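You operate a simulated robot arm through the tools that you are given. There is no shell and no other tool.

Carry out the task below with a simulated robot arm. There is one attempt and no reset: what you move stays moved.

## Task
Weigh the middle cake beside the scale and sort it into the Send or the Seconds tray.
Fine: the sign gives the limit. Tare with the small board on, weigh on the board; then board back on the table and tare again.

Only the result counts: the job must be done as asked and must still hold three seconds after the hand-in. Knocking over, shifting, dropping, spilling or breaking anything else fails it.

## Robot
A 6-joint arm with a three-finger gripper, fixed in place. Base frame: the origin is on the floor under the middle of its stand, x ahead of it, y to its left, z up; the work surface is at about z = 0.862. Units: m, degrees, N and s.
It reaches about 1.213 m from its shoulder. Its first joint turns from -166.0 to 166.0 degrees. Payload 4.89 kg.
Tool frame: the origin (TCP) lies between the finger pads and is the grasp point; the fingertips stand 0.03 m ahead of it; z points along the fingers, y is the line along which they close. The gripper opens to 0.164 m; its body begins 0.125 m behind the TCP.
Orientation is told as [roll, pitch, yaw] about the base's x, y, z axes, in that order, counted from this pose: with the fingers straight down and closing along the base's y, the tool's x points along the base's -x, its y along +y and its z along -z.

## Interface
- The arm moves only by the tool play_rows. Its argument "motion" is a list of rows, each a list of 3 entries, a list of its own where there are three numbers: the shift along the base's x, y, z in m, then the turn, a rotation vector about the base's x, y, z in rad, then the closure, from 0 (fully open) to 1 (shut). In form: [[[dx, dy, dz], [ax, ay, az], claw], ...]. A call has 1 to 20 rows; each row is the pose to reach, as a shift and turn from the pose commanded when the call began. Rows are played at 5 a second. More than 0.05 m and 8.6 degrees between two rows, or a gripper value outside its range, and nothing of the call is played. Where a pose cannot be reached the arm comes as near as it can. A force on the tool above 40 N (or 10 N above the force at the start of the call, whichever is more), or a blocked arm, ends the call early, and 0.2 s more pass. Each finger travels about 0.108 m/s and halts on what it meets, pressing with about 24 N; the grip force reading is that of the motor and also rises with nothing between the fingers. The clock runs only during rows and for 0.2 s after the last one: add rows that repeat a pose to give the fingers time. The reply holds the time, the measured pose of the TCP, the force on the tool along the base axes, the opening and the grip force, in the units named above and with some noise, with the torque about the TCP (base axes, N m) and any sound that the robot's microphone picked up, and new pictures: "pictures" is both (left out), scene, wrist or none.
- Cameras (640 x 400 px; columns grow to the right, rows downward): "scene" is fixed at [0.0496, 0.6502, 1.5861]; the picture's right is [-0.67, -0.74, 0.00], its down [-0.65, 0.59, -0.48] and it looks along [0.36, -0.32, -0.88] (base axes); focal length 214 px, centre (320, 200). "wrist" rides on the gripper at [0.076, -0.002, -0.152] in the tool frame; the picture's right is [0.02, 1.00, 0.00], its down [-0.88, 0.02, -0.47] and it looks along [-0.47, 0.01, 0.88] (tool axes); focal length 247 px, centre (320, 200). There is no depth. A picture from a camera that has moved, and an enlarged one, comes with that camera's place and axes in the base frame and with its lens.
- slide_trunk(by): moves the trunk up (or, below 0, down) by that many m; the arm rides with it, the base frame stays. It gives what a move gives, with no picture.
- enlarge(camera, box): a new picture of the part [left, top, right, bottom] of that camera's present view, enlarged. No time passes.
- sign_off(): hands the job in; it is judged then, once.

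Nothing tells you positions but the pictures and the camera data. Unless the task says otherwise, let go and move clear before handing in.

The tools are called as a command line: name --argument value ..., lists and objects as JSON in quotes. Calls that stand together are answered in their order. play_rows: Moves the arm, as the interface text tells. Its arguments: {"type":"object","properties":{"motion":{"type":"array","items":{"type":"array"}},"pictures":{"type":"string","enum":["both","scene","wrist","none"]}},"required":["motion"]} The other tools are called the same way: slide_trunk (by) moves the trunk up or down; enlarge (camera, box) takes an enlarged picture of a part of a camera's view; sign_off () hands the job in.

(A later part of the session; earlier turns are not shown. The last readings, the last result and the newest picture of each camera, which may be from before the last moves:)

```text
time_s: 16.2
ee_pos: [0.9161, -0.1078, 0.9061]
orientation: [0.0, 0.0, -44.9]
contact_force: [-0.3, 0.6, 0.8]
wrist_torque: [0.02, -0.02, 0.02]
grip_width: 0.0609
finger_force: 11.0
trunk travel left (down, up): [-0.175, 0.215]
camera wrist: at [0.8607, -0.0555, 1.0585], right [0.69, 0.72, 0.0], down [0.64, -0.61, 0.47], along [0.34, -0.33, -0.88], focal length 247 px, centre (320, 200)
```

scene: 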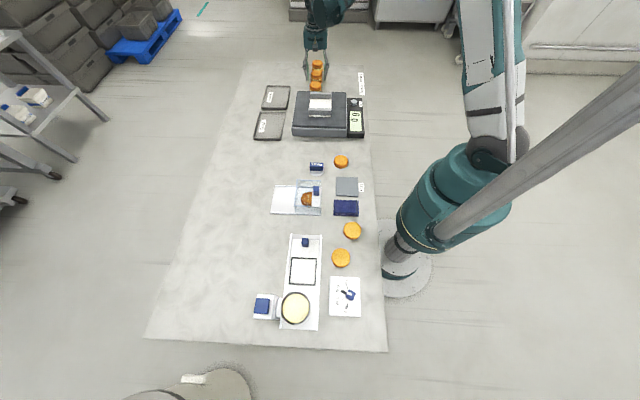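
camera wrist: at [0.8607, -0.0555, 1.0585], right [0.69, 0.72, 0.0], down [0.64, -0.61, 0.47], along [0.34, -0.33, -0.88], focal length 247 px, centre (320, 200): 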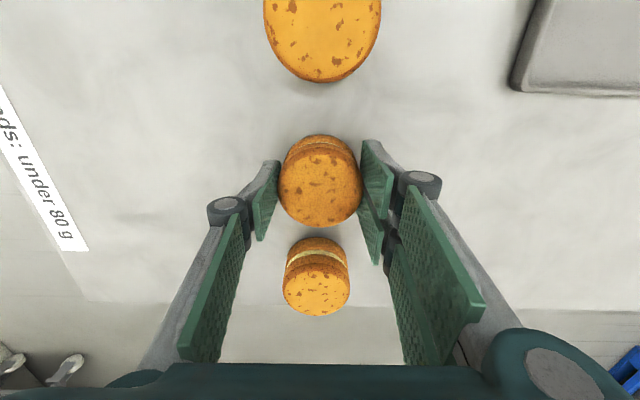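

The fingers hold the cake at 0.061 m with 11 N. I lift it a little and check.

play_rows --motion '[[[0, 0, 0.008], [0, 0, 0], 0.66], [[0, 0, 0.02], [0, 0, 0], 0.66], [[0, 0, 0.045], [0, 0, 0], 0.66], [[0, 0, 0.08], [0, 0, 0], 0.66], [[0, 0, 0.12], [0, 0, 0], 0.66], [[0, 0, 0.16], [0, 0, 0], 0.66], [[0, 0, 0.16], [0, 0, 0], 0.66]]' --pictures "both"

enlarge --camera "scene" --box '[280, 20, 370, 120]'

```text
time_s: 17.8
ee_pos: [0.9159, -0.1072, 1.0671]
orientation: [0.0, 0.0, -44.9]
contact_force: [-0.8, -0.1, -0.8]
wrist_torque: [0.0, -0.06, 0.02]
grip_width: 0.0608
finger_force: 10.8
trunk travel left (down, up): [-0.175, 0.215]
camera wrist: at [0.8609, -0.0547, 1.2187], right [0.69, 0.72, 0.0], down [0.64, -0.61, 0.47], along [0.34, -0.33, -0.88], focal length 247 px, centre (320, 200)
```

scene: 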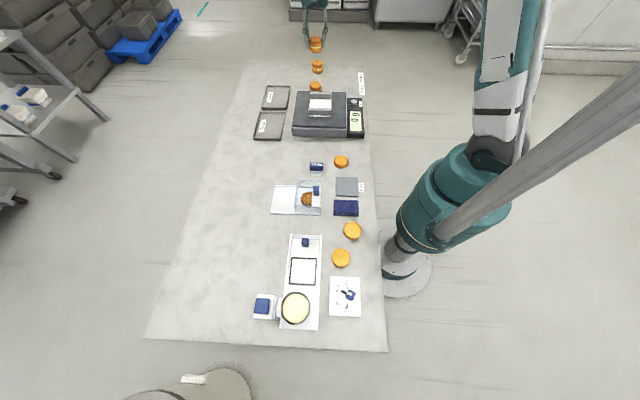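
wrist: 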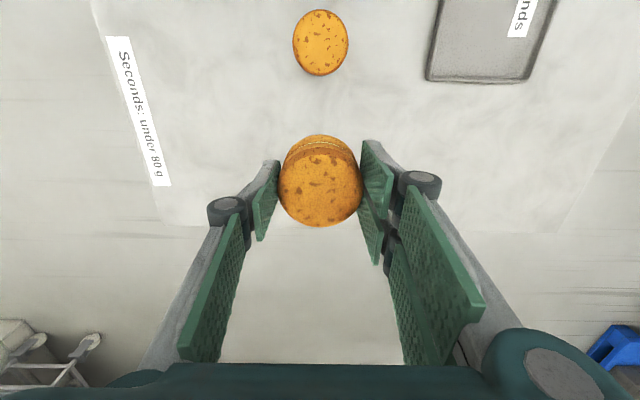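

```text
4.00 times, centred on (325, 70) of scene
camera zoom: at [0.0496, 0.6502, 1.5861], right [-0.67, -0.74, 0.0], down [-0.65, 0.59, -0.48], along [0.36, -0.32, -0.88], focal length 858 px, centre (300, 720)
```

zoom: 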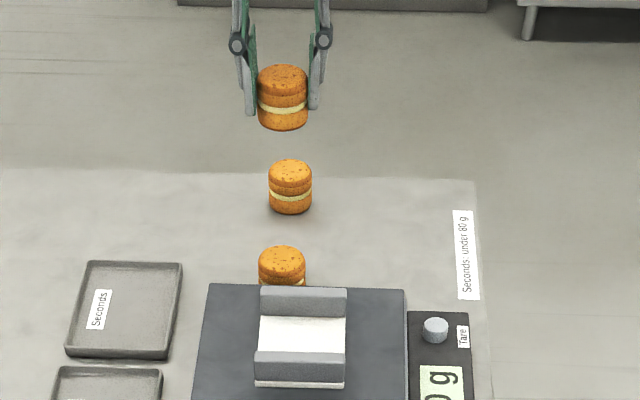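

The cake hangs level in the fingers and its neighbours are untouched. I carry it above the board.

play_rows --motion '[[[-0.033, 0.026, 0], [0, 0, 0], 0.66], [[-0.067, 0.052, 0], [0, 0, 0], 0.66], [[-0.1, 0.078, 0], [0, 0, 0], 0.66], [[-0.133, 0.104, 0], [0, 0, 0], 0.66], [[-0.167, 0.13, 0], [0, 0, 0], 0.66], [[-0.2, 0.1555, 0], [0, 0, 0], 0.66], [[-0.2335, 0.1815, 0], [0, 0, 0], 0.66], [[-0.2335, 0.1815, 0], [0, 0, 0], 0.66]]' --pictures "both"

enlarge --camera "scene" --box '[280, 40, 380, 140]'

enlarge --camera "wrist" --box '[220, 50, 420, 280]'

```text
time_s: 19.6
ee_pos: [0.6829, 0.078, 1.0646]
orientation: [0.0, 0.0, -44.8]
contact_force: [-0.2, -1.0, -0.9]
wrist_torque: [0.04, -0.09, -0.05]
grip_width: 0.0608
finger_force: 11.3
trunk travel left (down, up): [-0.175, 0.215]
camera wrist: at [0.6275, 0.1298, 1.2171], right [0.69, 0.72, 0.0], down [0.64, -0.61, 0.47], along [0.34, -0.33, -0.88], focal length 247 px, centre (320, 200)
```

scene: 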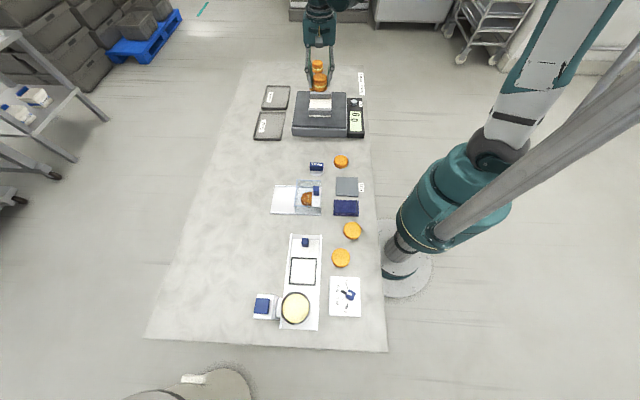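
wrist: 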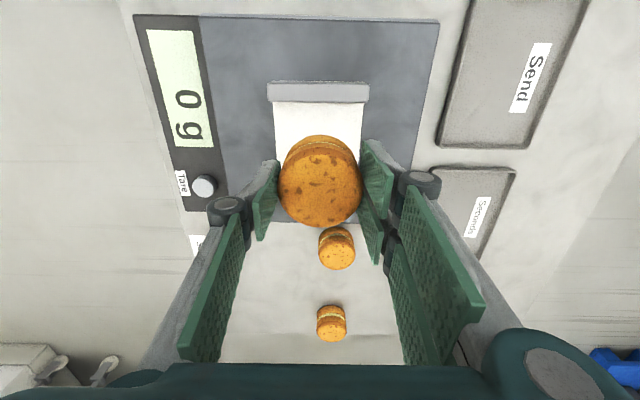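

```text
4.00 times, centred on (330, 90) of scene
camera zoom: at [0.0496, 0.6502, 1.5861], right [-0.67, -0.74, 0.0], down [-0.65, 0.59, -0.48], along [0.36, -0.32, -0.88], focal length 858 px, centre (280, 640)
```

zoom: 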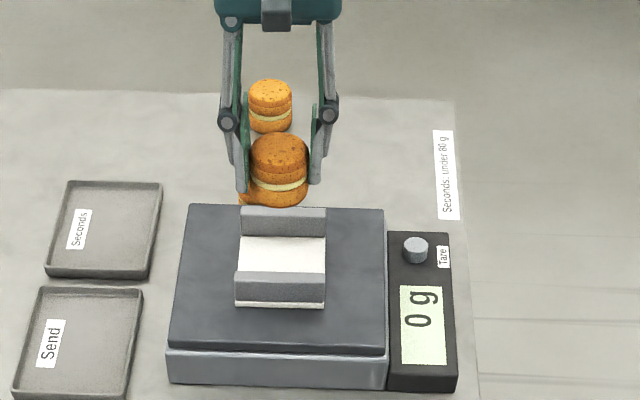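

```text
1.74 times, centred on (320, 165) of wrist
camera zoom: at [0.6275, 0.1298, 1.2171], right [0.69, 0.72, 0.0], down [0.64, -0.61, 0.47], along [0.34, -0.33, -0.88], focal length 430 px, centre (320, 261)
```

zoom: 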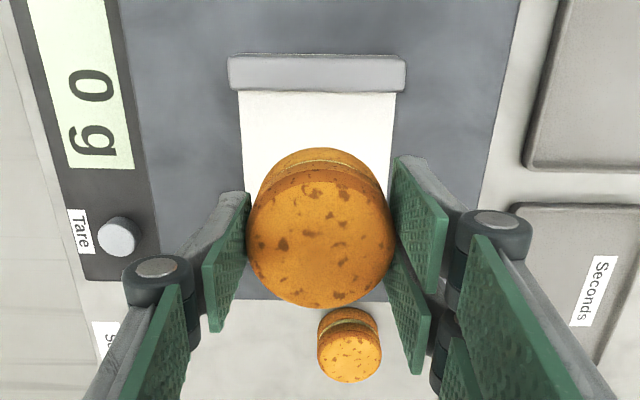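

The cake is above the board, within 4 mm of centre. I lower it between the rails and watch the display.

play_rows --motion '[[[-0.001, -0.002, -0.025], [0, 0, 0], 0.66], [[-0.001, -0.003, -0.05], [0, 0, 0], 0.66], [[-0.001, -0.003, -0.07], [0, 0, 0], 0.66], [[-0.001, -0.003, -0.082], [0, 0, 0], 0.66], [[-0.001, -0.003, -0.088], [0, 0, 0], 0.66], [[-0.001, -0.003, -0.088], [0, 0, 0], 0.66]]' --pictures "both"

enlarge --camera "scene" --box '[290, 70, 370, 140]'

enlarge --camera "wrist" --box '[220, 50, 420, 280]'

```text
time_s: 21.0
ee_pos: [0.6835, 0.0711, 0.9794]
orientation: [0.0, -0.1, -44.9]
contact_force: [-1.1, 0.0, -0.5]
wrist_torque: [0.0, 0.02, 0.04]
grip_width: 0.0608
finger_force: 11.2
trunk travel left (down, up): [-0.175, 0.215]
camera wrist: at [0.6274, 0.1233, 1.1301], right [0.69, 0.72, 0.0], down [0.64, -0.61, 0.47], along [0.34, -0.33, -0.88], focal length 247 px, centre (320, 200)
```

scene: 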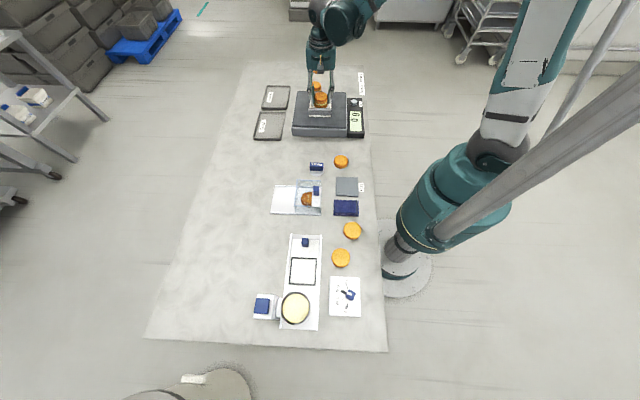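
wrist: 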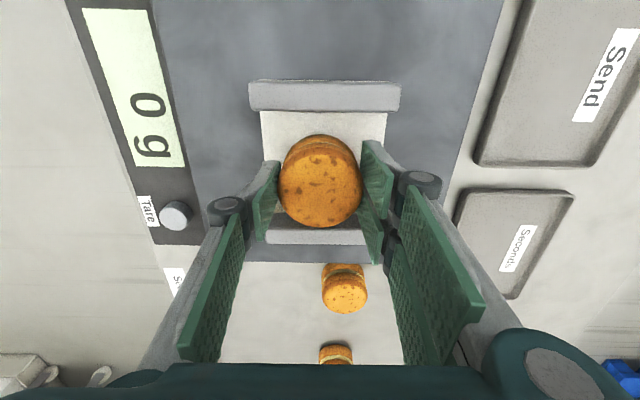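

```text
5.71 times, centred on (330, 105) of scene
camera zoom: at [0.0496, 0.6502, 1.5861], right [-0.67, -0.74, 0.0], down [-0.65, 0.59, -0.48], along [0.36, -0.32, -0.88], focal length 1226 px, centre (263, 743)
```

zoom: 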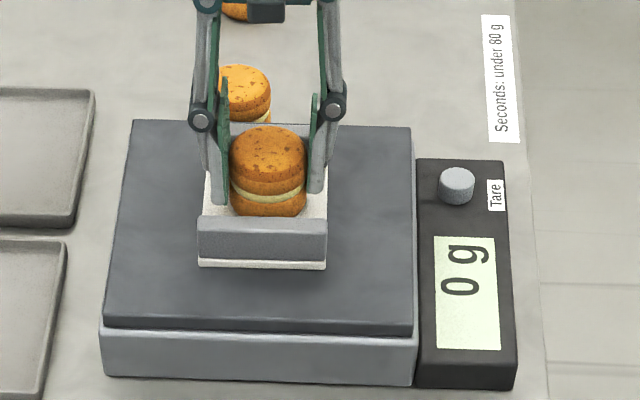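

```text
1.74 times, centred on (320, 165) of wrist
camera zoom: at [0.6274, 0.1233, 1.1301], right [0.69, 0.72, 0.0], down [0.64, -0.61, 0.47], along [0.34, -0.33, -0.88], focal length 430 px, centre (320, 261)
```

zoom: 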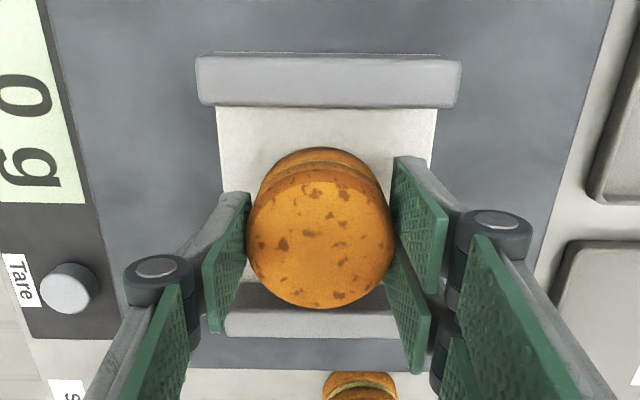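

play_rows --motion '[[[0, 0, -0.003], [0, 0, 0], 0.66], [[0, 0, -0.005], [0, 0, 0], 0.66], [[0, 0, -0.007], [0, 0, 0], 0.66]]' --pictures "scene"

enlarge --camera "scene" --box '[290, 70, 370, 140]'

```text
time_s: 21.8
ee_pos: [0.6822, 0.0691, 0.9717]
orientation: [-0.1, 0.0, -44.9]
contact_force: [2.2, 0.7, 8.5]
wrist_torque: [0.04, -0.1, 0.01]
grip_width: 0.0612
finger_force: 10.9
trunk travel left (down, up): [-0.175, 0.215]
```

scene: 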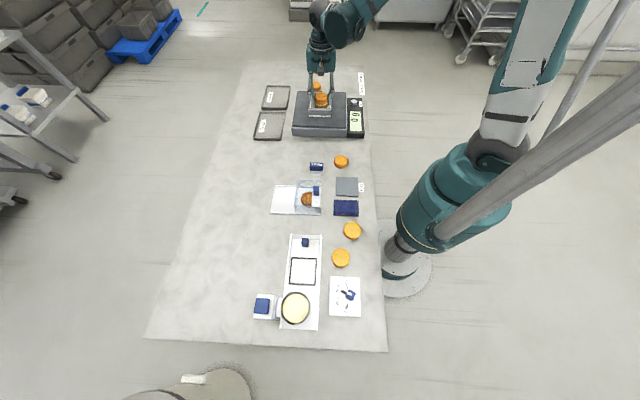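

```text
5.71 times, centred on (330, 105) of scene
camera zoom: at [0.0496, 0.6502, 1.5861], right [-0.67, -0.74, 0.0], down [-0.65, 0.59, -0.48], along [0.36, -0.32, -0.88], focal length 1226 px, centre (263, 743)
```

zoom: 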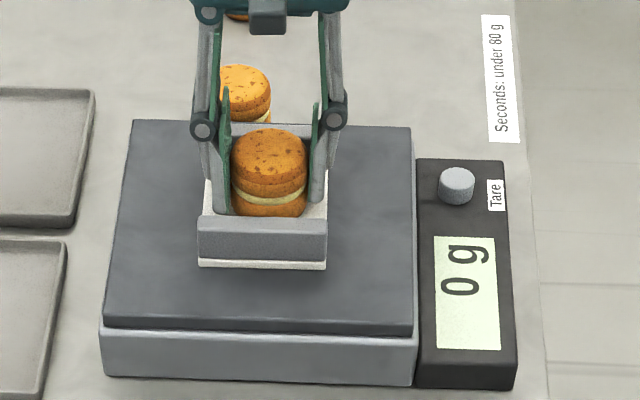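

The cake has met the board with 8.5 N. I relieve the pressure by 2 mm and then open the fingers.

play_rows --motion '[[[0, 0, 0.0015], [0, 0, 0], 0.66], [[0, 0, 0.0025], [0, 0, 0], 0.64], [[0, 0, 0.0025], [0, 0, 0], 0.61], [[0, 0, 0.0025], [0, 0, 0], 0.57], [[0, 0, 0.0025], [0, 0, 0], 0.5], [[0, 0, 0.0025], [0, 0, 0], 0.45]]' --pictures "both"

enlarge --camera "scene" --box '[290, 70, 370, 140]'

```text
time_s: 23.2
ee_pos: [0.6816, 0.0712, 0.9736]
orientation: [0.0, 0.0, -44.9]
contact_force: [0.7, -0.8, 0.5]
wrist_torque: [-0.01, -0.04, -0.01]
grip_width: 0.0899
finger_force: 0.2
trunk travel left (down, up): [-0.175, 0.215]
camera wrist: at [0.6266, 0.1223, 1.1252], right [0.69, 0.72, 0.0], down [0.64, -0.61, 0.47], along [0.34, -0.33, -0.88], focal length 247 px, centre (320, 200)
```

scene: 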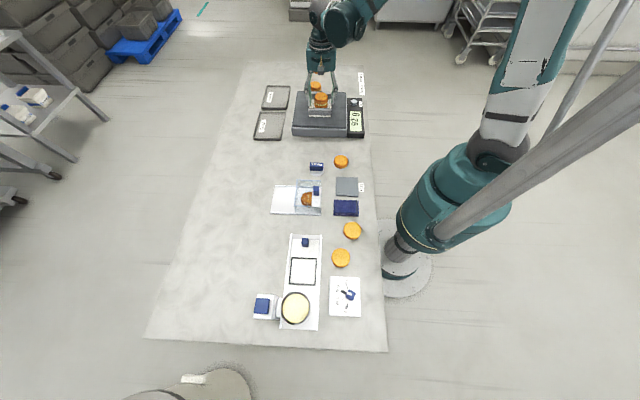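
wrist: 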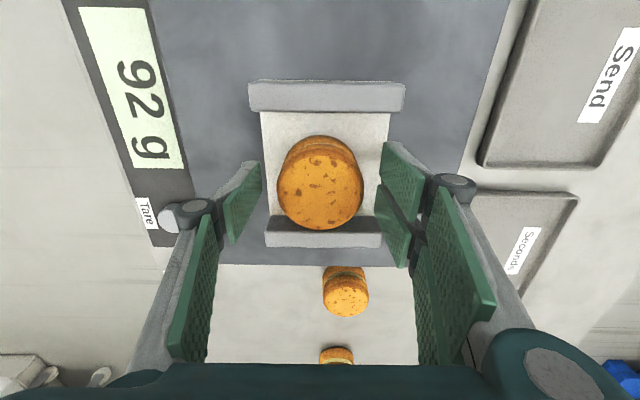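

```text
5.71 times, centred on (330, 105) of scene
camera zoom: at [0.0496, 0.6502, 1.5861], right [-0.67, -0.74, 0.0], down [-0.65, 0.59, -0.48], along [0.36, -0.32, -0.88], focal length 1226 px, centre (263, 743)
```

zoom: 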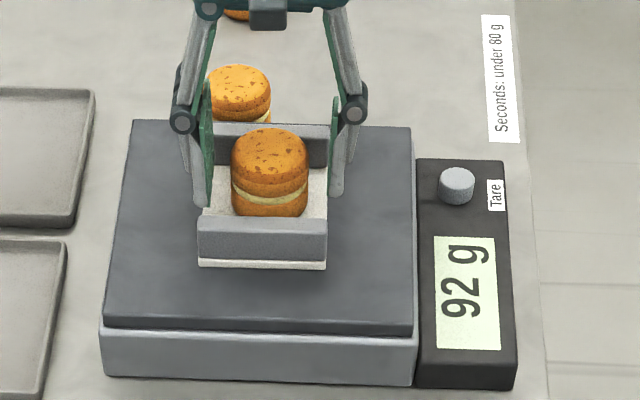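

The display shows 92 g. I wait with the fingers clear to see whether the reading is settled.

play_rows --motion '[[[0, 0, 0], [0, 0, 0], 0.4], [[0, 0, 0], [0, 0, 0], 0.4], [[0, 0, 0], [0, 0, 0], 0.4], [[0, 0, 0], [0, 0, 0], 0.4], [[0, 0, 0], [0, 0, 0], 0.4]]' --pictures "both"

enlarge --camera "scene" --box '[290, 70, 370, 140]'

enlarge --camera "wrist" --box '[50, 0, 210, 240]'

enlarge --camera "wrist" --box '[220, 50, 420, 280]'

```text
time_s: 24.4
ee_pos: [0.6819, 0.0712, 0.9749]
orientation: [0.1, 0.0, -44.9]
contact_force: [0.1, 0.0, 0.4]
wrist_torque: [0.02, 0.03, -0.03]
grip_width: 0.0984
finger_force: 0.0
trunk travel left (down, up): [-0.175, 0.215]
camera wrist: at [0.6266, 0.1223, 1.1252], right [0.69, 0.72, 0.0], down [0.64, -0.61, 0.47], along [0.34, -0.33, -0.88], focal length 247 px, centre (320, 200)
```

scene: 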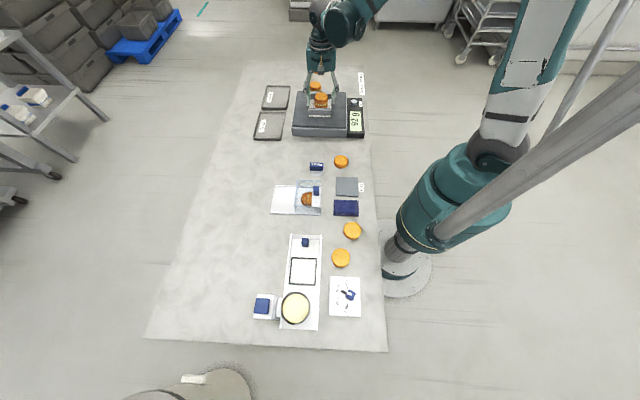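
wrist: 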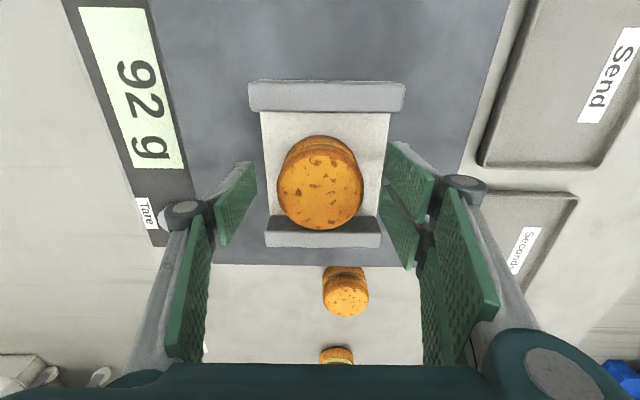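

```text
5.71 times, centred on (330, 105) of scene
camera zoom: at [0.0496, 0.6502, 1.5861], right [-0.67, -0.74, 0.0], down [-0.65, 0.59, -0.48], along [0.36, -0.32, -0.88], focal length 1226 px, centre (263, 743)
```

zoom: 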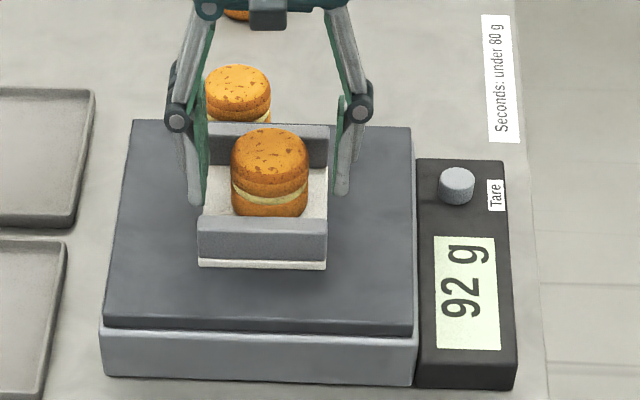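

```text
1.67 times, centred on (130, 120) of wrist
camera zoom: at [0.6266, 0.1223, 1.1252], right [0.69, 0.72, 0.0], down [0.64, -0.61, 0.47], along [0.34, -0.33, -0.88], focal length 412 px, centre (637, 333)
```

zoom: 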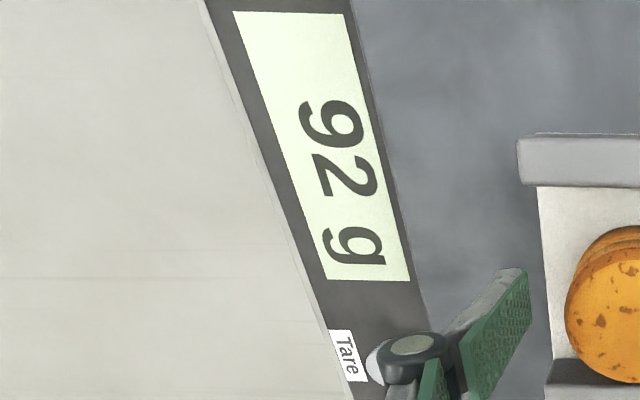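

```text
1.74 times, centred on (320, 165) of wrist
camera zoom: at [0.6266, 0.1223, 1.1252], right [0.69, 0.72, 0.0], down [0.64, -0.61, 0.47], along [0.34, -0.33, -0.88], focal length 430 px, centre (320, 261)
```

zoom: 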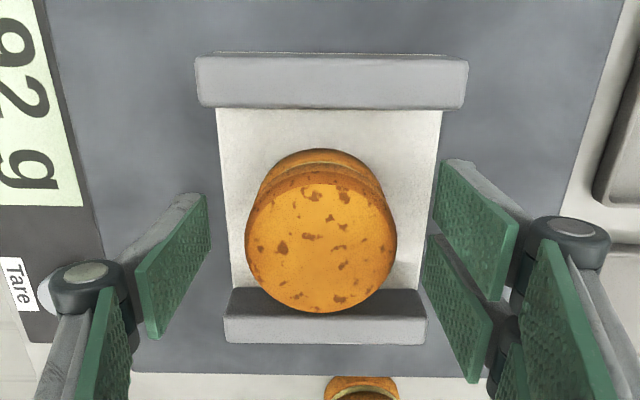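

The reading holds at 92 g, which is not under 80 g, so the cake goes to Send. I grip it again and lift it off the board.

play_rows --motion '[[[0, 0, 0], [0, 0, 0], 0.5], [[0, 0, 0], [0, 0, 0], 0.57], [[0, 0, 0], [0, 0, 0], 0.62], [[0, 0, 0], [0, 0, 0], 0.65], [[0, 0, 0], [0, 0, 0], 0.665], [[0, 0, 0], [0, 0, 0], 0.665]]' --pictures "wrist"

```text
time_s: 25.8
ee_pos: [0.6831, 0.0693, 0.9735]
orientation: [0.0, 0.0, -44.8]
contact_force: [-0.3, -0.1, 1.1]
wrist_torque: [0.03, 0.01, -0.01]
grip_width: 0.0608
finger_force: 11.4
trunk travel left (down, up): [-0.175, 0.215]
camera wrist: at [0.6266, 0.1223, 1.1252], right [0.69, 0.72, 0.0], down [0.64, -0.61, 0.47], along [0.34, -0.33, -0.88], focal length 247 px, centre (320, 200)
```

wrist: 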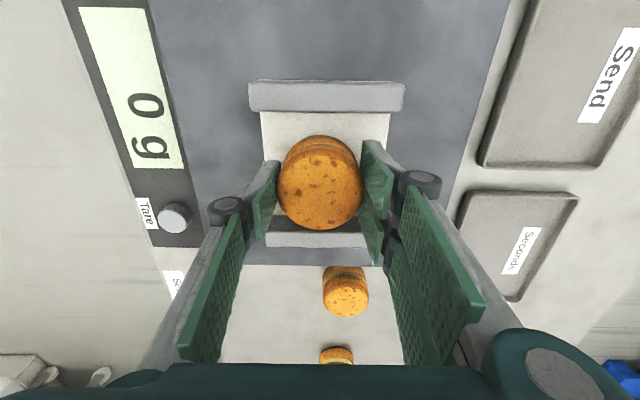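

The cake is gripped again. I lift it and carry it towards the Send tray, turning the hand by 90° so the fingers close along the tray's long side.

play_rows --motion '[[[0, 0, 0.02], [0, 0, 0], 0.665], [[0, 0, 0.05], [0, 0, 0], 0.665], [[0, 0, 0.085], [0, 0, 0], 0.665], [[0, 0, 0.115], [0, 0, 0], 0.665], [[0.008, 0.017, 0.12], [0, 0, 0.13], 0.665], [[0.017, 0.034, 0.12], [0, 0, 0.26], 0.665], [[0.025, 0.051, 0.12], [0, 0, 0.39], 0.665], [[0.034, 0.068, 0.12], [0, 0, 0.52], 0.665], [[0.042, 0.085, 0.12], [0, 0, 0.65], 0.665], [[0.051, 0.102, 0.12], [0, 0, 0.78], 0.665], [[0.059, 0.119, 0.12], [0, 0, 0.91], 0.665], [[0.068, 0.136, 0.12], [0, 0, 1.04], 0.665], [[0.076, 0.153, 0.12], [0, 0, 1.17], 0.665], [[0.085, 0.17, 0.12], [0, 0, 1.3], 0.665], [[0.093, 0.19, 0.12], [0, 0, 1.43], 0.665], [[0.101, 0.207, 0.12], [0, 0, 1.57], 0.665], [[0.1099, 0.2215, 0.12], [0, 0, 1.57], 0.665], [[0.1099, 0.2215, 0.12], [0, 0, 1.57], 0.665]]' --pictures "both"

enlarge --camera "scene" --box '[230, 50, 370, 150]'

enlarge --camera "wrist" --box '[180, 50, 460, 300]'

```text
time_s: 29.6
ee_pos: [0.7925, 0.2931, 1.0926]
orientation: [0.0, 0.0, 45.1]
contact_force: [-0.6, -0.7, -2.0]
wrist_torque: [-0.04, 0.06, 0.02]
grip_width: 0.0607
finger_force: 11.1
trunk travel left (down, up): [-0.175, 0.215]
camera wrist: at [0.7398, 0.2367, 1.2439], right [-0.72, 0.69, 0.0], down [0.61, 0.64, 0.47], along [0.33, 0.34, -0.88], focal length 247 px, centre (320, 200)
```

scene: 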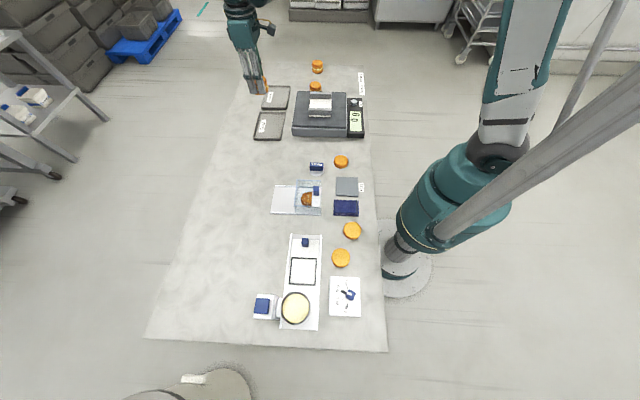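
wrist: 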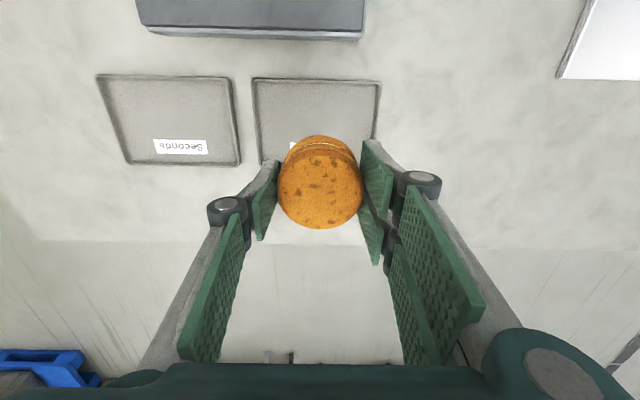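

```text
4.00 times, centred on (300, 100) of scene
camera zoom: at [0.0496, 0.6502, 1.5861], right [-0.67, -0.74, 0.0], down [-0.65, 0.59, -0.48], along [0.36, -0.32, -0.88], focal length 858 px, centre (400, 600)
```

zoom: 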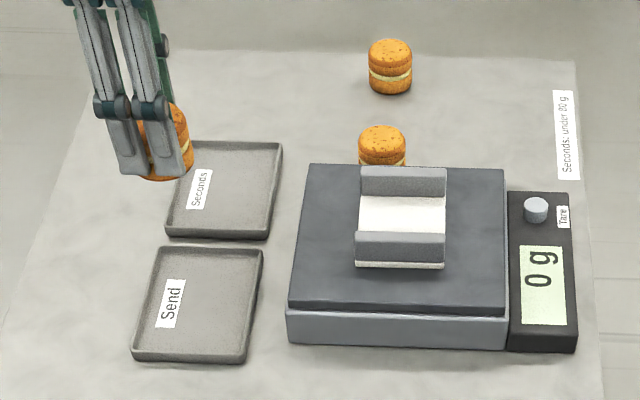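

```text
1.60 times, centred on (320, 175) of wrist
camera zoom: at [0.7398, 0.2367, 1.2439], right [-0.72, 0.69, 0.0], down [0.61, 0.64, 0.47], along [0.33, 0.34, -0.88], focal length 395 px, centre (320, 240)
```

zoom: 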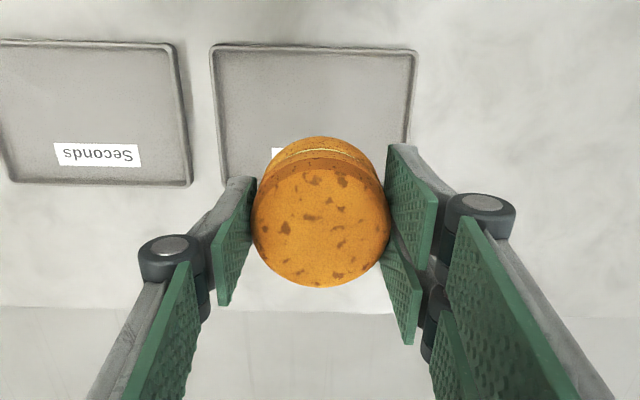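

The hand is centred over the Send tray within about 5 mm. I lower the cake towards the tray floor.

play_rows --motion '[[[0.002, 0, -0.04], [0, 0, 0], 0.665], [[0.003, -0.001, -0.08], [0, 0, 0], 0.665], [[0.003, -0.001, -0.12], [0, 0, 0], 0.665], [[0.003, -0.001, -0.15], [0, 0, 0], 0.665], [[0.003, -0.001, -0.165], [0, 0, 0], 0.665], [[0.003, -0.001, -0.172], [0, 0, 0], 0.665], [[0.003, -0.001, -0.172], [0, 0, 0], 0.665]]' --pictures "both"

enlarge --camera "scene" --box '[230, 70, 310, 150]'

enlarge --camera "wrist" --box '[180, 50, 460, 300]'

```text
time_s: 31.2
ee_pos: [0.7941, 0.2891, 0.9204]
orientation: [0.0, 0.0, 45.0]
contact_force: [0.7, 0.0, -1.2]
wrist_torque: [-0.03, -0.01, 0.01]
grip_width: 0.0606
finger_force: 11.5
trunk travel left (down, up): [-0.175, 0.215]
camera wrist: at [0.7416, 0.2344, 1.0722], right [-0.72, 0.69, 0.0], down [0.61, 0.64, 0.47], along [0.33, 0.34, -0.88], focal length 247 px, centre (320, 200)
```

scene: 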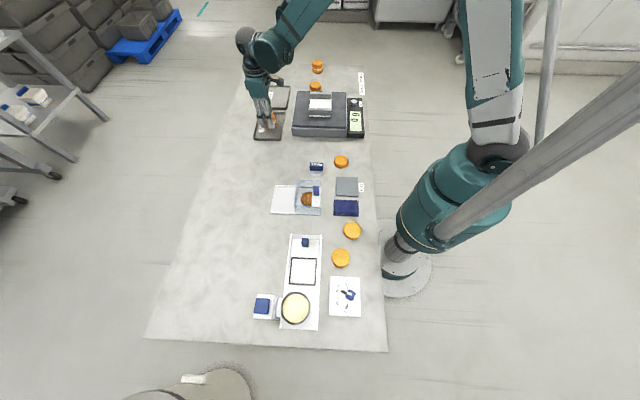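
wrist: 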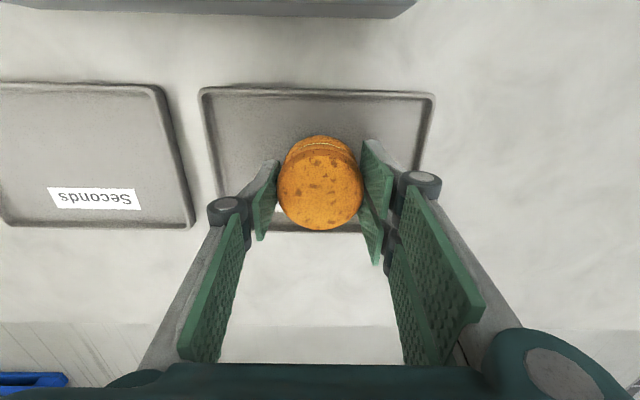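

```text
5.00 times, centred on (270, 110) of scene
camera zoom: at [0.0496, 0.6502, 1.5861], right [-0.67, -0.74, 0.0], down [-0.65, 0.59, -0.48], along [0.36, -0.32, -0.88], focal length 1072 px, centre (570, 650)
```

zoom: 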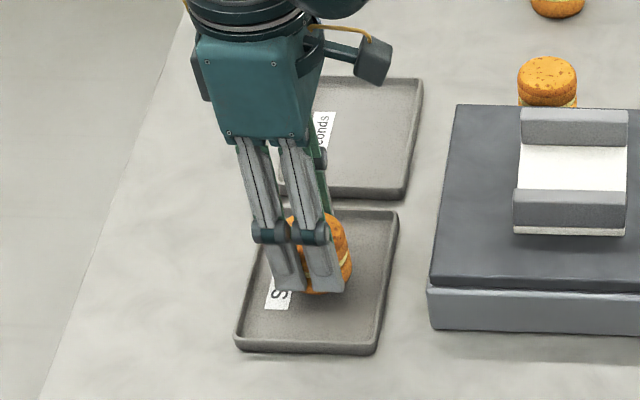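

```text
1.60 times, centred on (320, 175) of wrist
camera zoom: at [0.7416, 0.2344, 1.0722], right [-0.72, 0.69, 0.0], down [0.61, 0.64, 0.47], along [0.33, 0.34, -0.88], focal length 395 px, centre (320, 240)
```

zoom: 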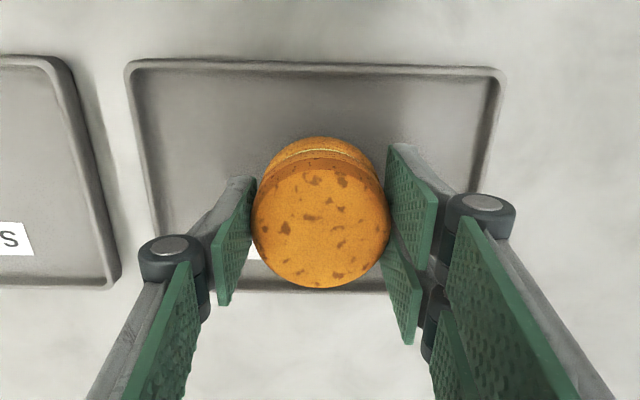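

play_rows --motion '[[[0, 0, -0.004], [0, 0, 0], 0.665], [[0, 0, -0.007], [0, 0, 0], 0.665], [[0, 0, -0.009], [0, 0, 0], 0.665]]' --pictures "none"

```text
time_s: 32.0
ee_pos: [0.7929, 0.29, 0.9132]
orientation: [0.0, 0.0, 45.0]
contact_force: [-0.9, 0.5, -1.6]
wrist_torque: [0.0, -0.03, 0.01]
grip_width: 0.0607
finger_force: 10.9
trunk travel left (down, up): [-0.175, 0.215]
```

play_rows --motion '[[[0, 0, -0.002], [0, 0, 0], 0.665], [[0, 0, -0.003], [0, 0, 0], 0.665]]' --pictures "none"

```text
time_s: 32.6
ee_pos: [0.7933, 0.2908, 0.9096]
orientation: [0.1, 0.0, 45.0]
contact_force: [0.1, 0.1, -0.4]
wrist_torque: [0.01, -0.01, -0.02]
grip_width: 0.0609
finger_force: 11.2
trunk travel left (down, up): [-0.175, 0.215]
```

play_rows --motion '[[[0, 0, -0.001], [0, 0, 0], 0.665], [[0, 0, -0.0015], [0, 0, 0], 0.665]]' --pictures "both"

enlarge --camera "scene" --box '[230, 70, 310, 150]'

```text
time_s: 33.2
ee_pos: [0.7946, 0.2898, 0.9075]
orientation: [0.1, 0.1, 45.1]
contact_force: [1.9, 0.8, 8.8]
wrist_torque: [0.04, -0.07, -0.03]
grip_width: 0.0613
finger_force: 10.9
trunk travel left (down, up): [-0.175, 0.215]
camera wrist: at [0.7413, 0.2345, 1.0598], right [-0.72, 0.69, 0.0], down [0.61, 0.64, 0.47], along [0.33, 0.34, -0.88], focal length 247 px, centre (320, 200)
```

scene: 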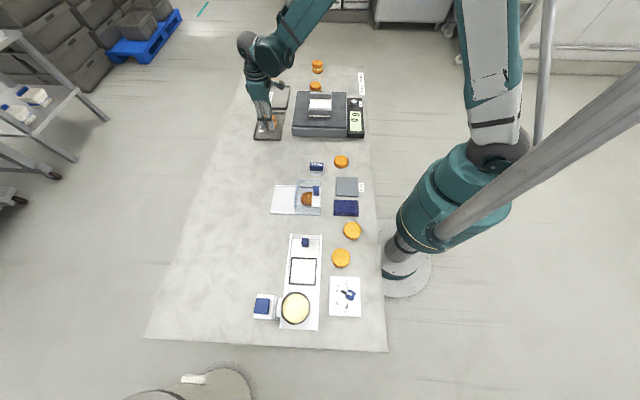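
wrist: 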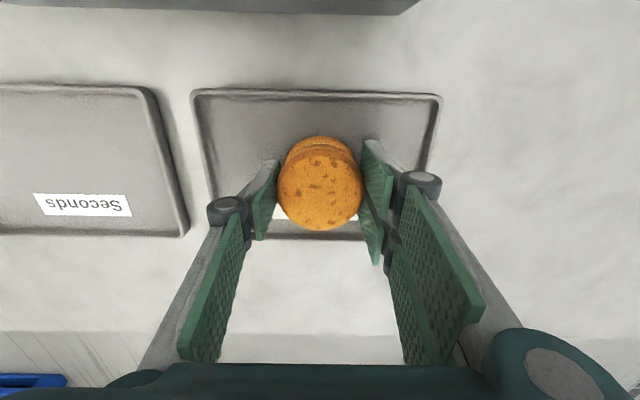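

```text
5.00 times, centred on (270, 110) of scene
camera zoom: at [0.0496, 0.6502, 1.5861], right [-0.67, -0.74, 0.0], down [-0.65, 0.59, -0.48], along [0.36, -0.32, -0.88], focal length 1072 px, centre (570, 650)
```

zoom: 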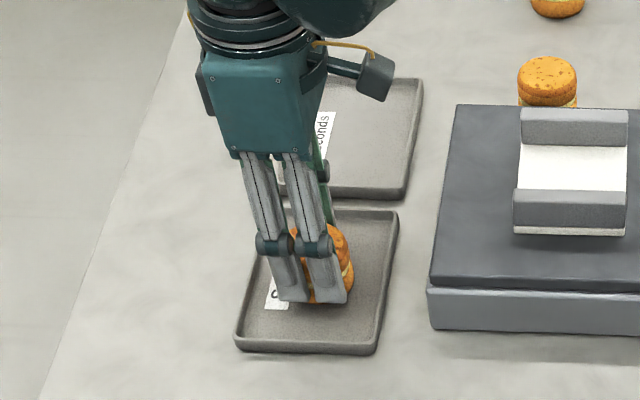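

The cake rests on the Send tray floor. I relieve the pressure, open the fingers and rise.

play_rows --motion '[[[0, 0, 0.0015], [0, 0, 0], 0.665], [[0, 0, 0.002], [0, 0, 0], 0.64], [[0, 0, 0.002], [0, 0, 0], 0.61], [[0, 0, 0.002], [0, 0, 0], 0.57], [[0, 0, 0.002], [0, 0, 0], 0.5], [[0, 0, 0.002], [0, 0, 0], 0.45], [[0, 0, 0.002], [0, 0, 0], 0.45]]' --pictures "both"

enlarge --camera "wrist" --box '[180, 50, 460, 300]'

enlarge --camera "scene" --box '[230, 70, 310, 150]'

```text
time_s: 34.8
ee_pos: [0.7956, 0.2913, 0.9099]
orientation: [0.0, 0.1, 45.0]
contact_force: [-0.2, 0.4, -0.6]
wrist_torque: [-0.01, 0.03, -0.03]
grip_width: 0.0899
finger_force: 0.1
trunk travel left (down, up): [-0.175, 0.215]
camera wrist: at [0.7419, 0.2351, 1.0615], right [-0.72, 0.69, 0.0], down [0.61, 0.64, 0.47], along [0.33, 0.34, -0.88], focal length 247 px, centre (320, 200)
```

scene: 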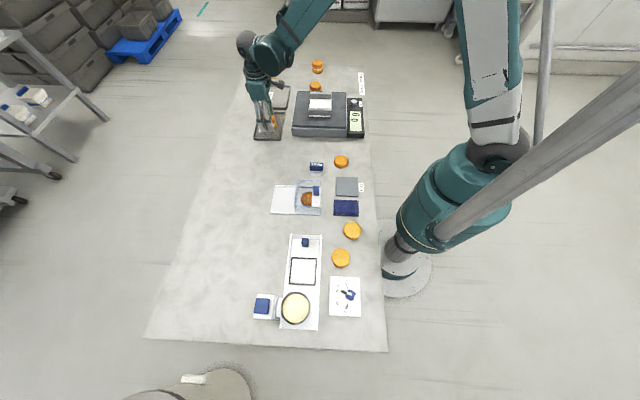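
wrist: 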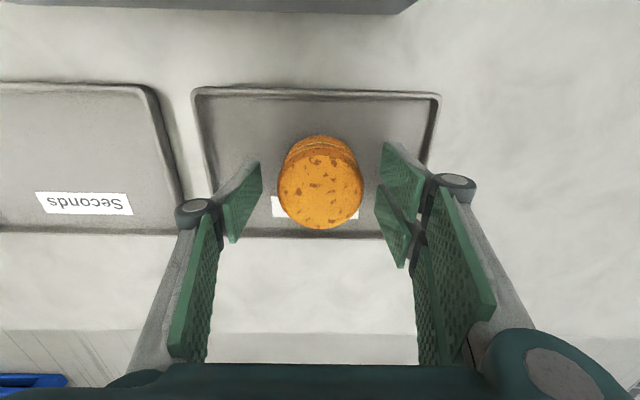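

```text
1.60 times, centred on (320, 175) of wrist
camera zoom: at [0.7419, 0.2351, 1.0615], right [-0.72, 0.69, 0.0], down [0.61, 0.64, 0.47], along [0.33, 0.34, -0.88], focal length 395 px, centre (320, 240)
```

zoom: 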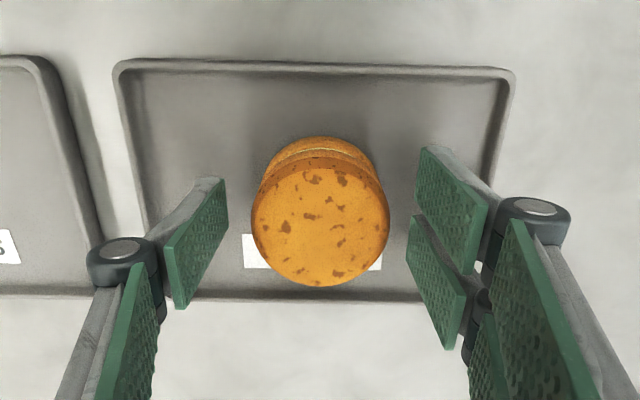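

```text
5.00 times, centred on (270, 110) of scene
camera zoom: at [0.0496, 0.6502, 1.5861], right [-0.67, -0.74, 0.0], down [-0.65, 0.59, -0.48], along [0.36, -0.32, -0.88], focal length 1072 px, centre (570, 650)
```

zoom: 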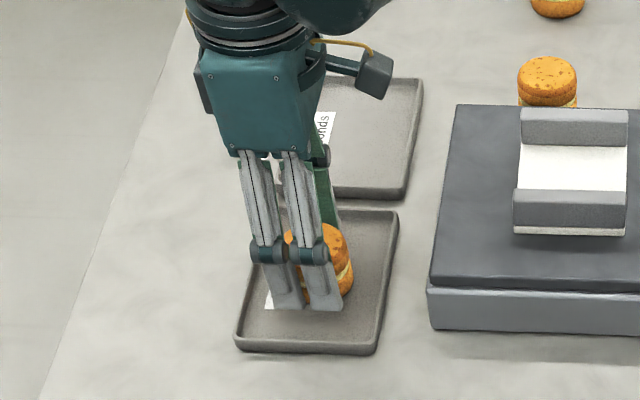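

The cake stands in the Send tray. I rise straight up, then go look down at the board with open fingers.

play_rows --motion '[[[0, 0, 0.03], [0, 0, 0], 0.45], [[0, 0, 0.07], [0, 0, 0], 0.45], [[0, 0, 0.11], [0, 0, 0], 0.3], [[0, 0, 0.15], [0, 0, 0], 0.15], [[0, 0, 0.19], [0, 0, 0], 0], [[-0.015, -0.041, 0.19], [0, 0, 0], 0], [[-0.03, -0.082, 0.19], [0, 0, 0], 0], [[-0.045, -0.123, 0.19], [0, 0, 0], 0], [[-0.059, -0.1644, 0.19], [0, 0, 0], 0], [[-0.059, -0.1644, 0.19], [0, 0, 0], 0]]' --pictures "both"

enlarge --camera "wrist" --box '[220, 0, 420, 160]'

enlarge --camera "scene" --box '[230, 50, 370, 150]'

```text
time_s: 37.0
ee_pos: [0.7363, 0.1258, 1.0997]
orientation: [0.0, 0.0, 45.0]
contact_force: [1.0, -0.4, 1.1]
wrist_torque: [0.05, -0.04, 0.01]
grip_width: 0.164
finger_force: 0.1
trunk travel left (down, up): [-0.175, 0.215]
camera wrist: at [0.683, 0.0703, 1.2507], right [-0.72, 0.69, 0.0], down [0.61, 0.64, 0.47], along [0.33, 0.34, -0.88], focal length 247 px, centre (320, 200)
```

scene: 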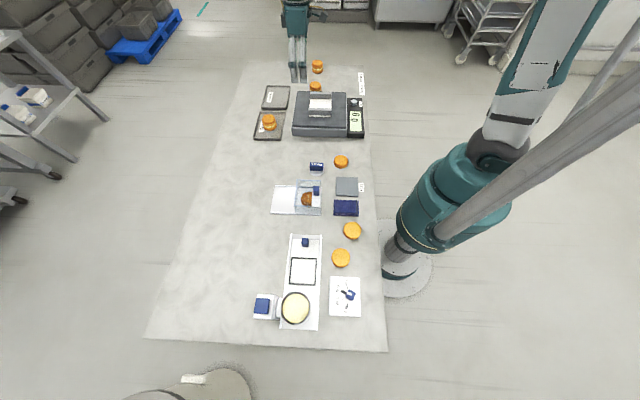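
wrist: 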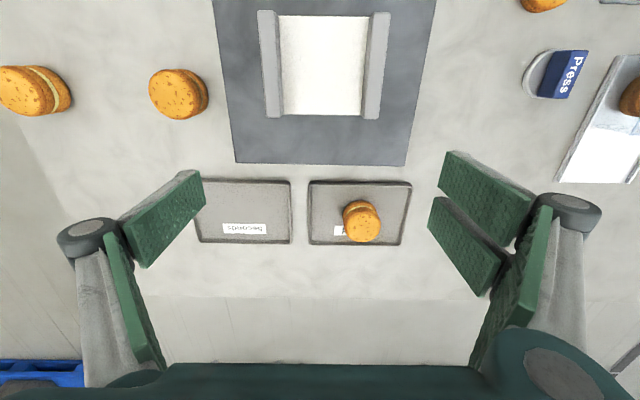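

```text
2.50 times, centred on (320, 80) of wrist
camera zoom: at [0.683, 0.0703, 1.2507], right [-0.72, 0.69, 0.0], down [0.61, 0.64, 0.47], along [0.33, 0.34, -0.88], focal length 617 px, centre (320, 500)
```

zoom: 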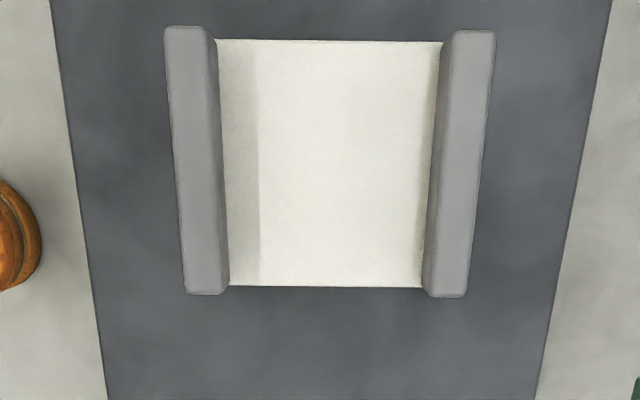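

```text
4.00 times, centred on (300, 100) of scene
camera zoom: at [0.0496, 0.6502, 1.5861], right [-0.67, -0.74, 0.0], down [-0.65, 0.59, -0.48], along [0.36, -0.32, -0.88], focal length 858 px, centre (400, 600)
```

zoom: 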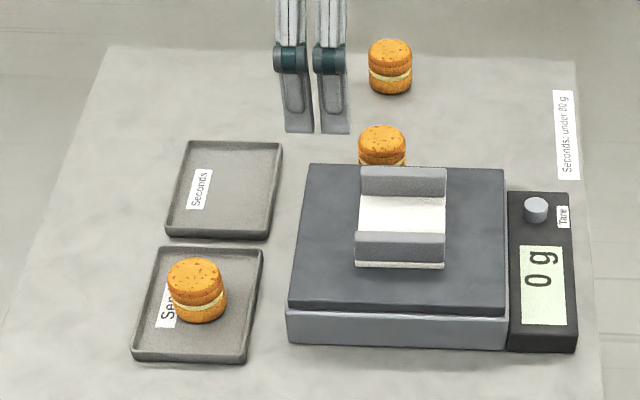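

The board is clear: rails about 0.13 m across, centre near (0.681, 0.073), and the hand is square to it. I go above it and look before lowering over the rails.

play_rows --motion '[[[-0.027, -0.027, -0.02], [0, 0, 0], 0], [[-0.0548, -0.0535, -0.05], [0, 0, 0], 0], [[-0.0548, -0.0535, -0.085], [0, 0, 0], 0], [[-0.0548, -0.0535, -0.11], [0, 0, 0], 0], [[-0.0548, -0.0535, -0.11], [0, 0, 0], 0]]' --pictures "both"

enlarge --camera "wrist" --box '[160, 60, 480, 300]'

enlarge --camera "scene" --box '[280, 50, 380, 150]'

```text
time_s: 38.2
ee_pos: [0.6828, 0.0731, 0.989]
orientation: [0.0, 0.0, 45.1]
contact_force: [0.6, -0.4, 0.0]
wrist_torque: [0.02, 0.1, 0.01]
grip_width: 0.1636
finger_force: 0.0
trunk travel left (down, up): [-0.175, 0.215]
camera wrist: at [0.6303, 0.0171, 1.1407], right [-0.72, 0.69, 0.0], down [0.61, 0.64, 0.47], along [0.33, 0.34, -0.88], focal length 247 px, centre (320, 200)
```

scene: 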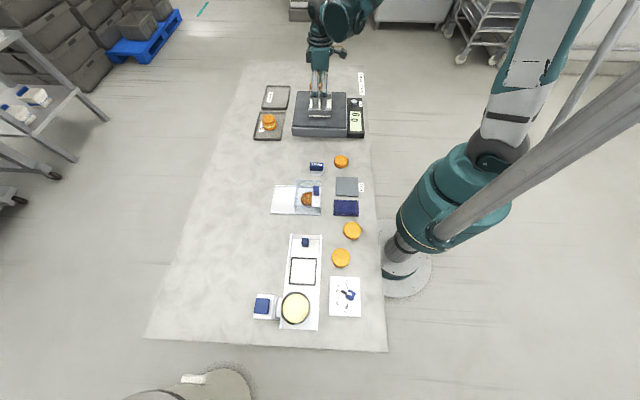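
wrist: 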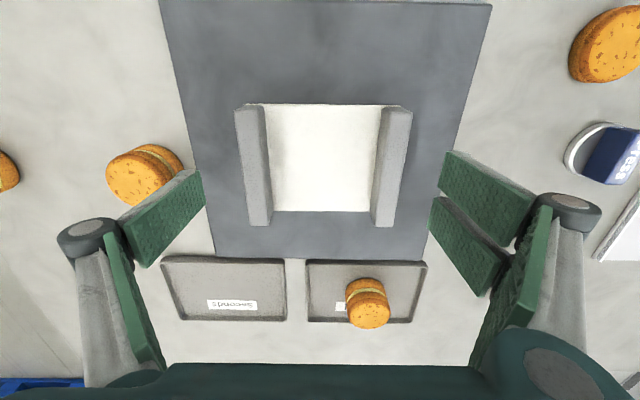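

```text
1.67 times, centred on (320, 180) of wrist
camera zoom: at [0.6303, 0.0171, 1.1407], right [-0.72, 0.69, 0.0], down [0.61, 0.64, 0.47], along [0.33, 0.34, -0.88], focal length 412 px, centre (320, 233)
```

zoom: 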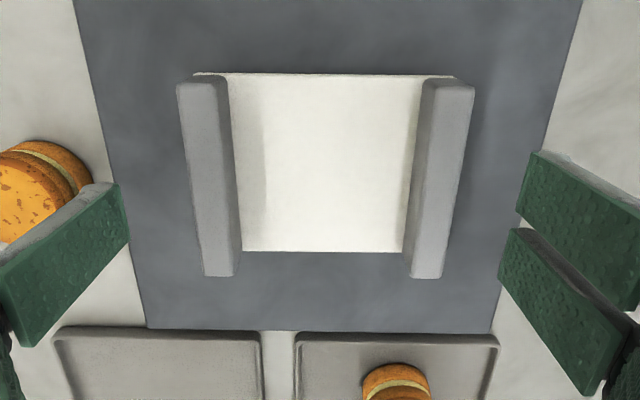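

```text
4.00 times, centred on (330, 100) of scene
camera zoom: at [0.0496, 0.6502, 1.5861], right [-0.67, -0.74, 0.0], down [-0.65, 0.59, -0.48], along [0.36, -0.32, -0.88], focal length 858 px, centre (280, 600)
```

zoom: 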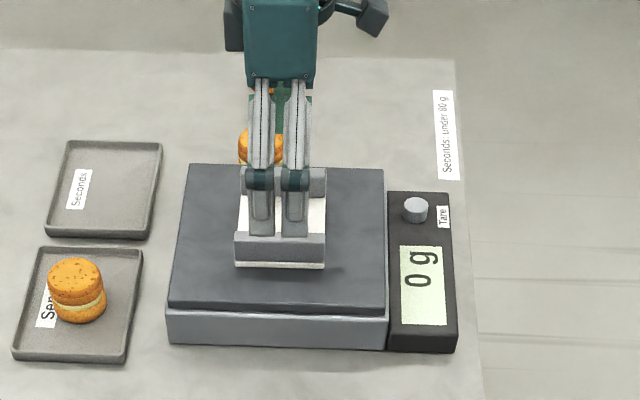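

The hand is centred over the rails with about 18 mm to spare each side. I lower it and close gently.

play_rows --motion '[[[0, 0, -0.02], [0, 0, 0], 0], [[0, 0, -0.035], [0, 0, 0], 0], [[0, 0, -0.043], [0, 0, 0], 0], [[0, 0, -0.043], [0, 0, 0], 0.08], [[0, 0, -0.043], [0, 0, 0], 0.14], [[0, 0, -0.043], [0, 0, 0], 0.18]]' --pictures "both"

enlarge --camera "wrist" --box '[160, 60, 480, 300]'

enlarge --camera "scene" --box '[290, 70, 370, 140]'

```text
time_s: 39.6
ee_pos: [0.6824, 0.0743, 0.9477]
orientation: [0.0, 0.0, 45.0]
contact_force: [0.2, -0.9, -0.1]
wrist_torque: [-0.01, 0.0, 0.0]
grip_width: 0.1345
finger_force: 0.1
trunk travel left (down, up): [-0.175, 0.215]
camera wrist: at [0.6288, 0.0175, 1.0983], right [-0.72, 0.69, 0.0], down [0.61, 0.64, 0.47], along [0.33, 0.34, -0.88], focal length 247 px, centre (320, 200)
```

scene: 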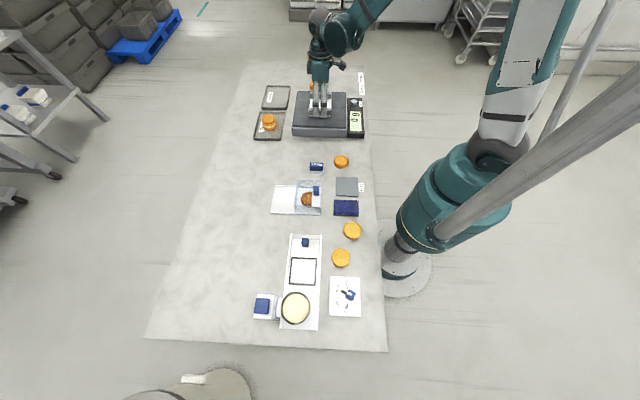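
wrist: 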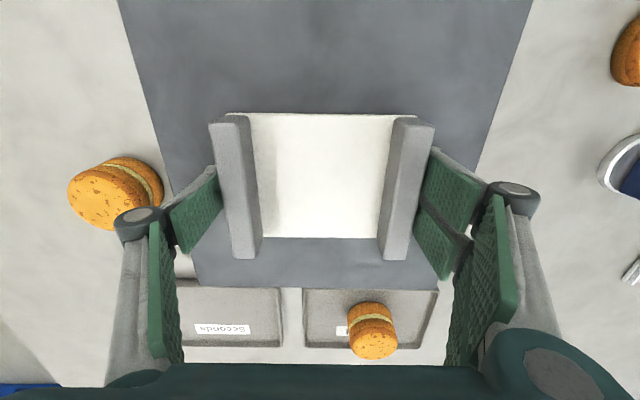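

```text
1.67 times, centred on (320, 180) of wrist
camera zoom: at [0.6288, 0.0175, 1.0983], right [-0.72, 0.69, 0.0], down [0.61, 0.64, 0.47], along [0.33, 0.34, -0.88], focal length 412 px, centre (320, 233)
```

zoom: 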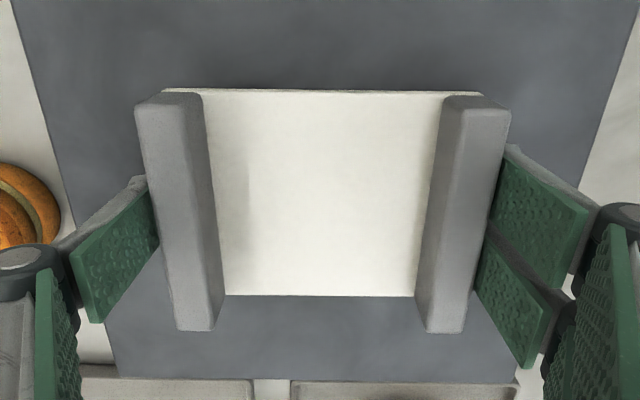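

```text
5.71 times, centred on (330, 105) of scene
camera zoom: at [0.0496, 0.6502, 1.5861], right [-0.67, -0.74, 0.0], down [-0.65, 0.59, -0.48], along [0.36, -0.32, -0.88], focal length 1226 px, centre (263, 743)
```

zoom: 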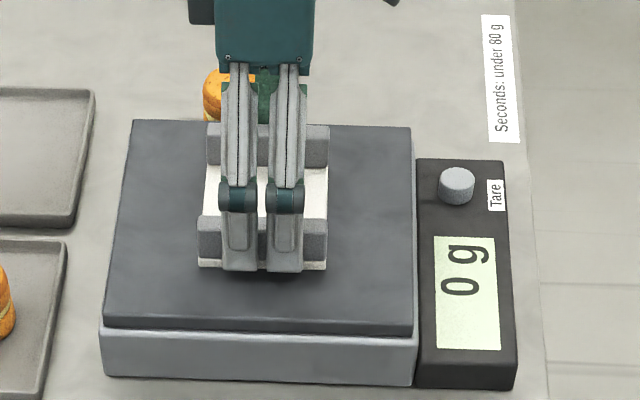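

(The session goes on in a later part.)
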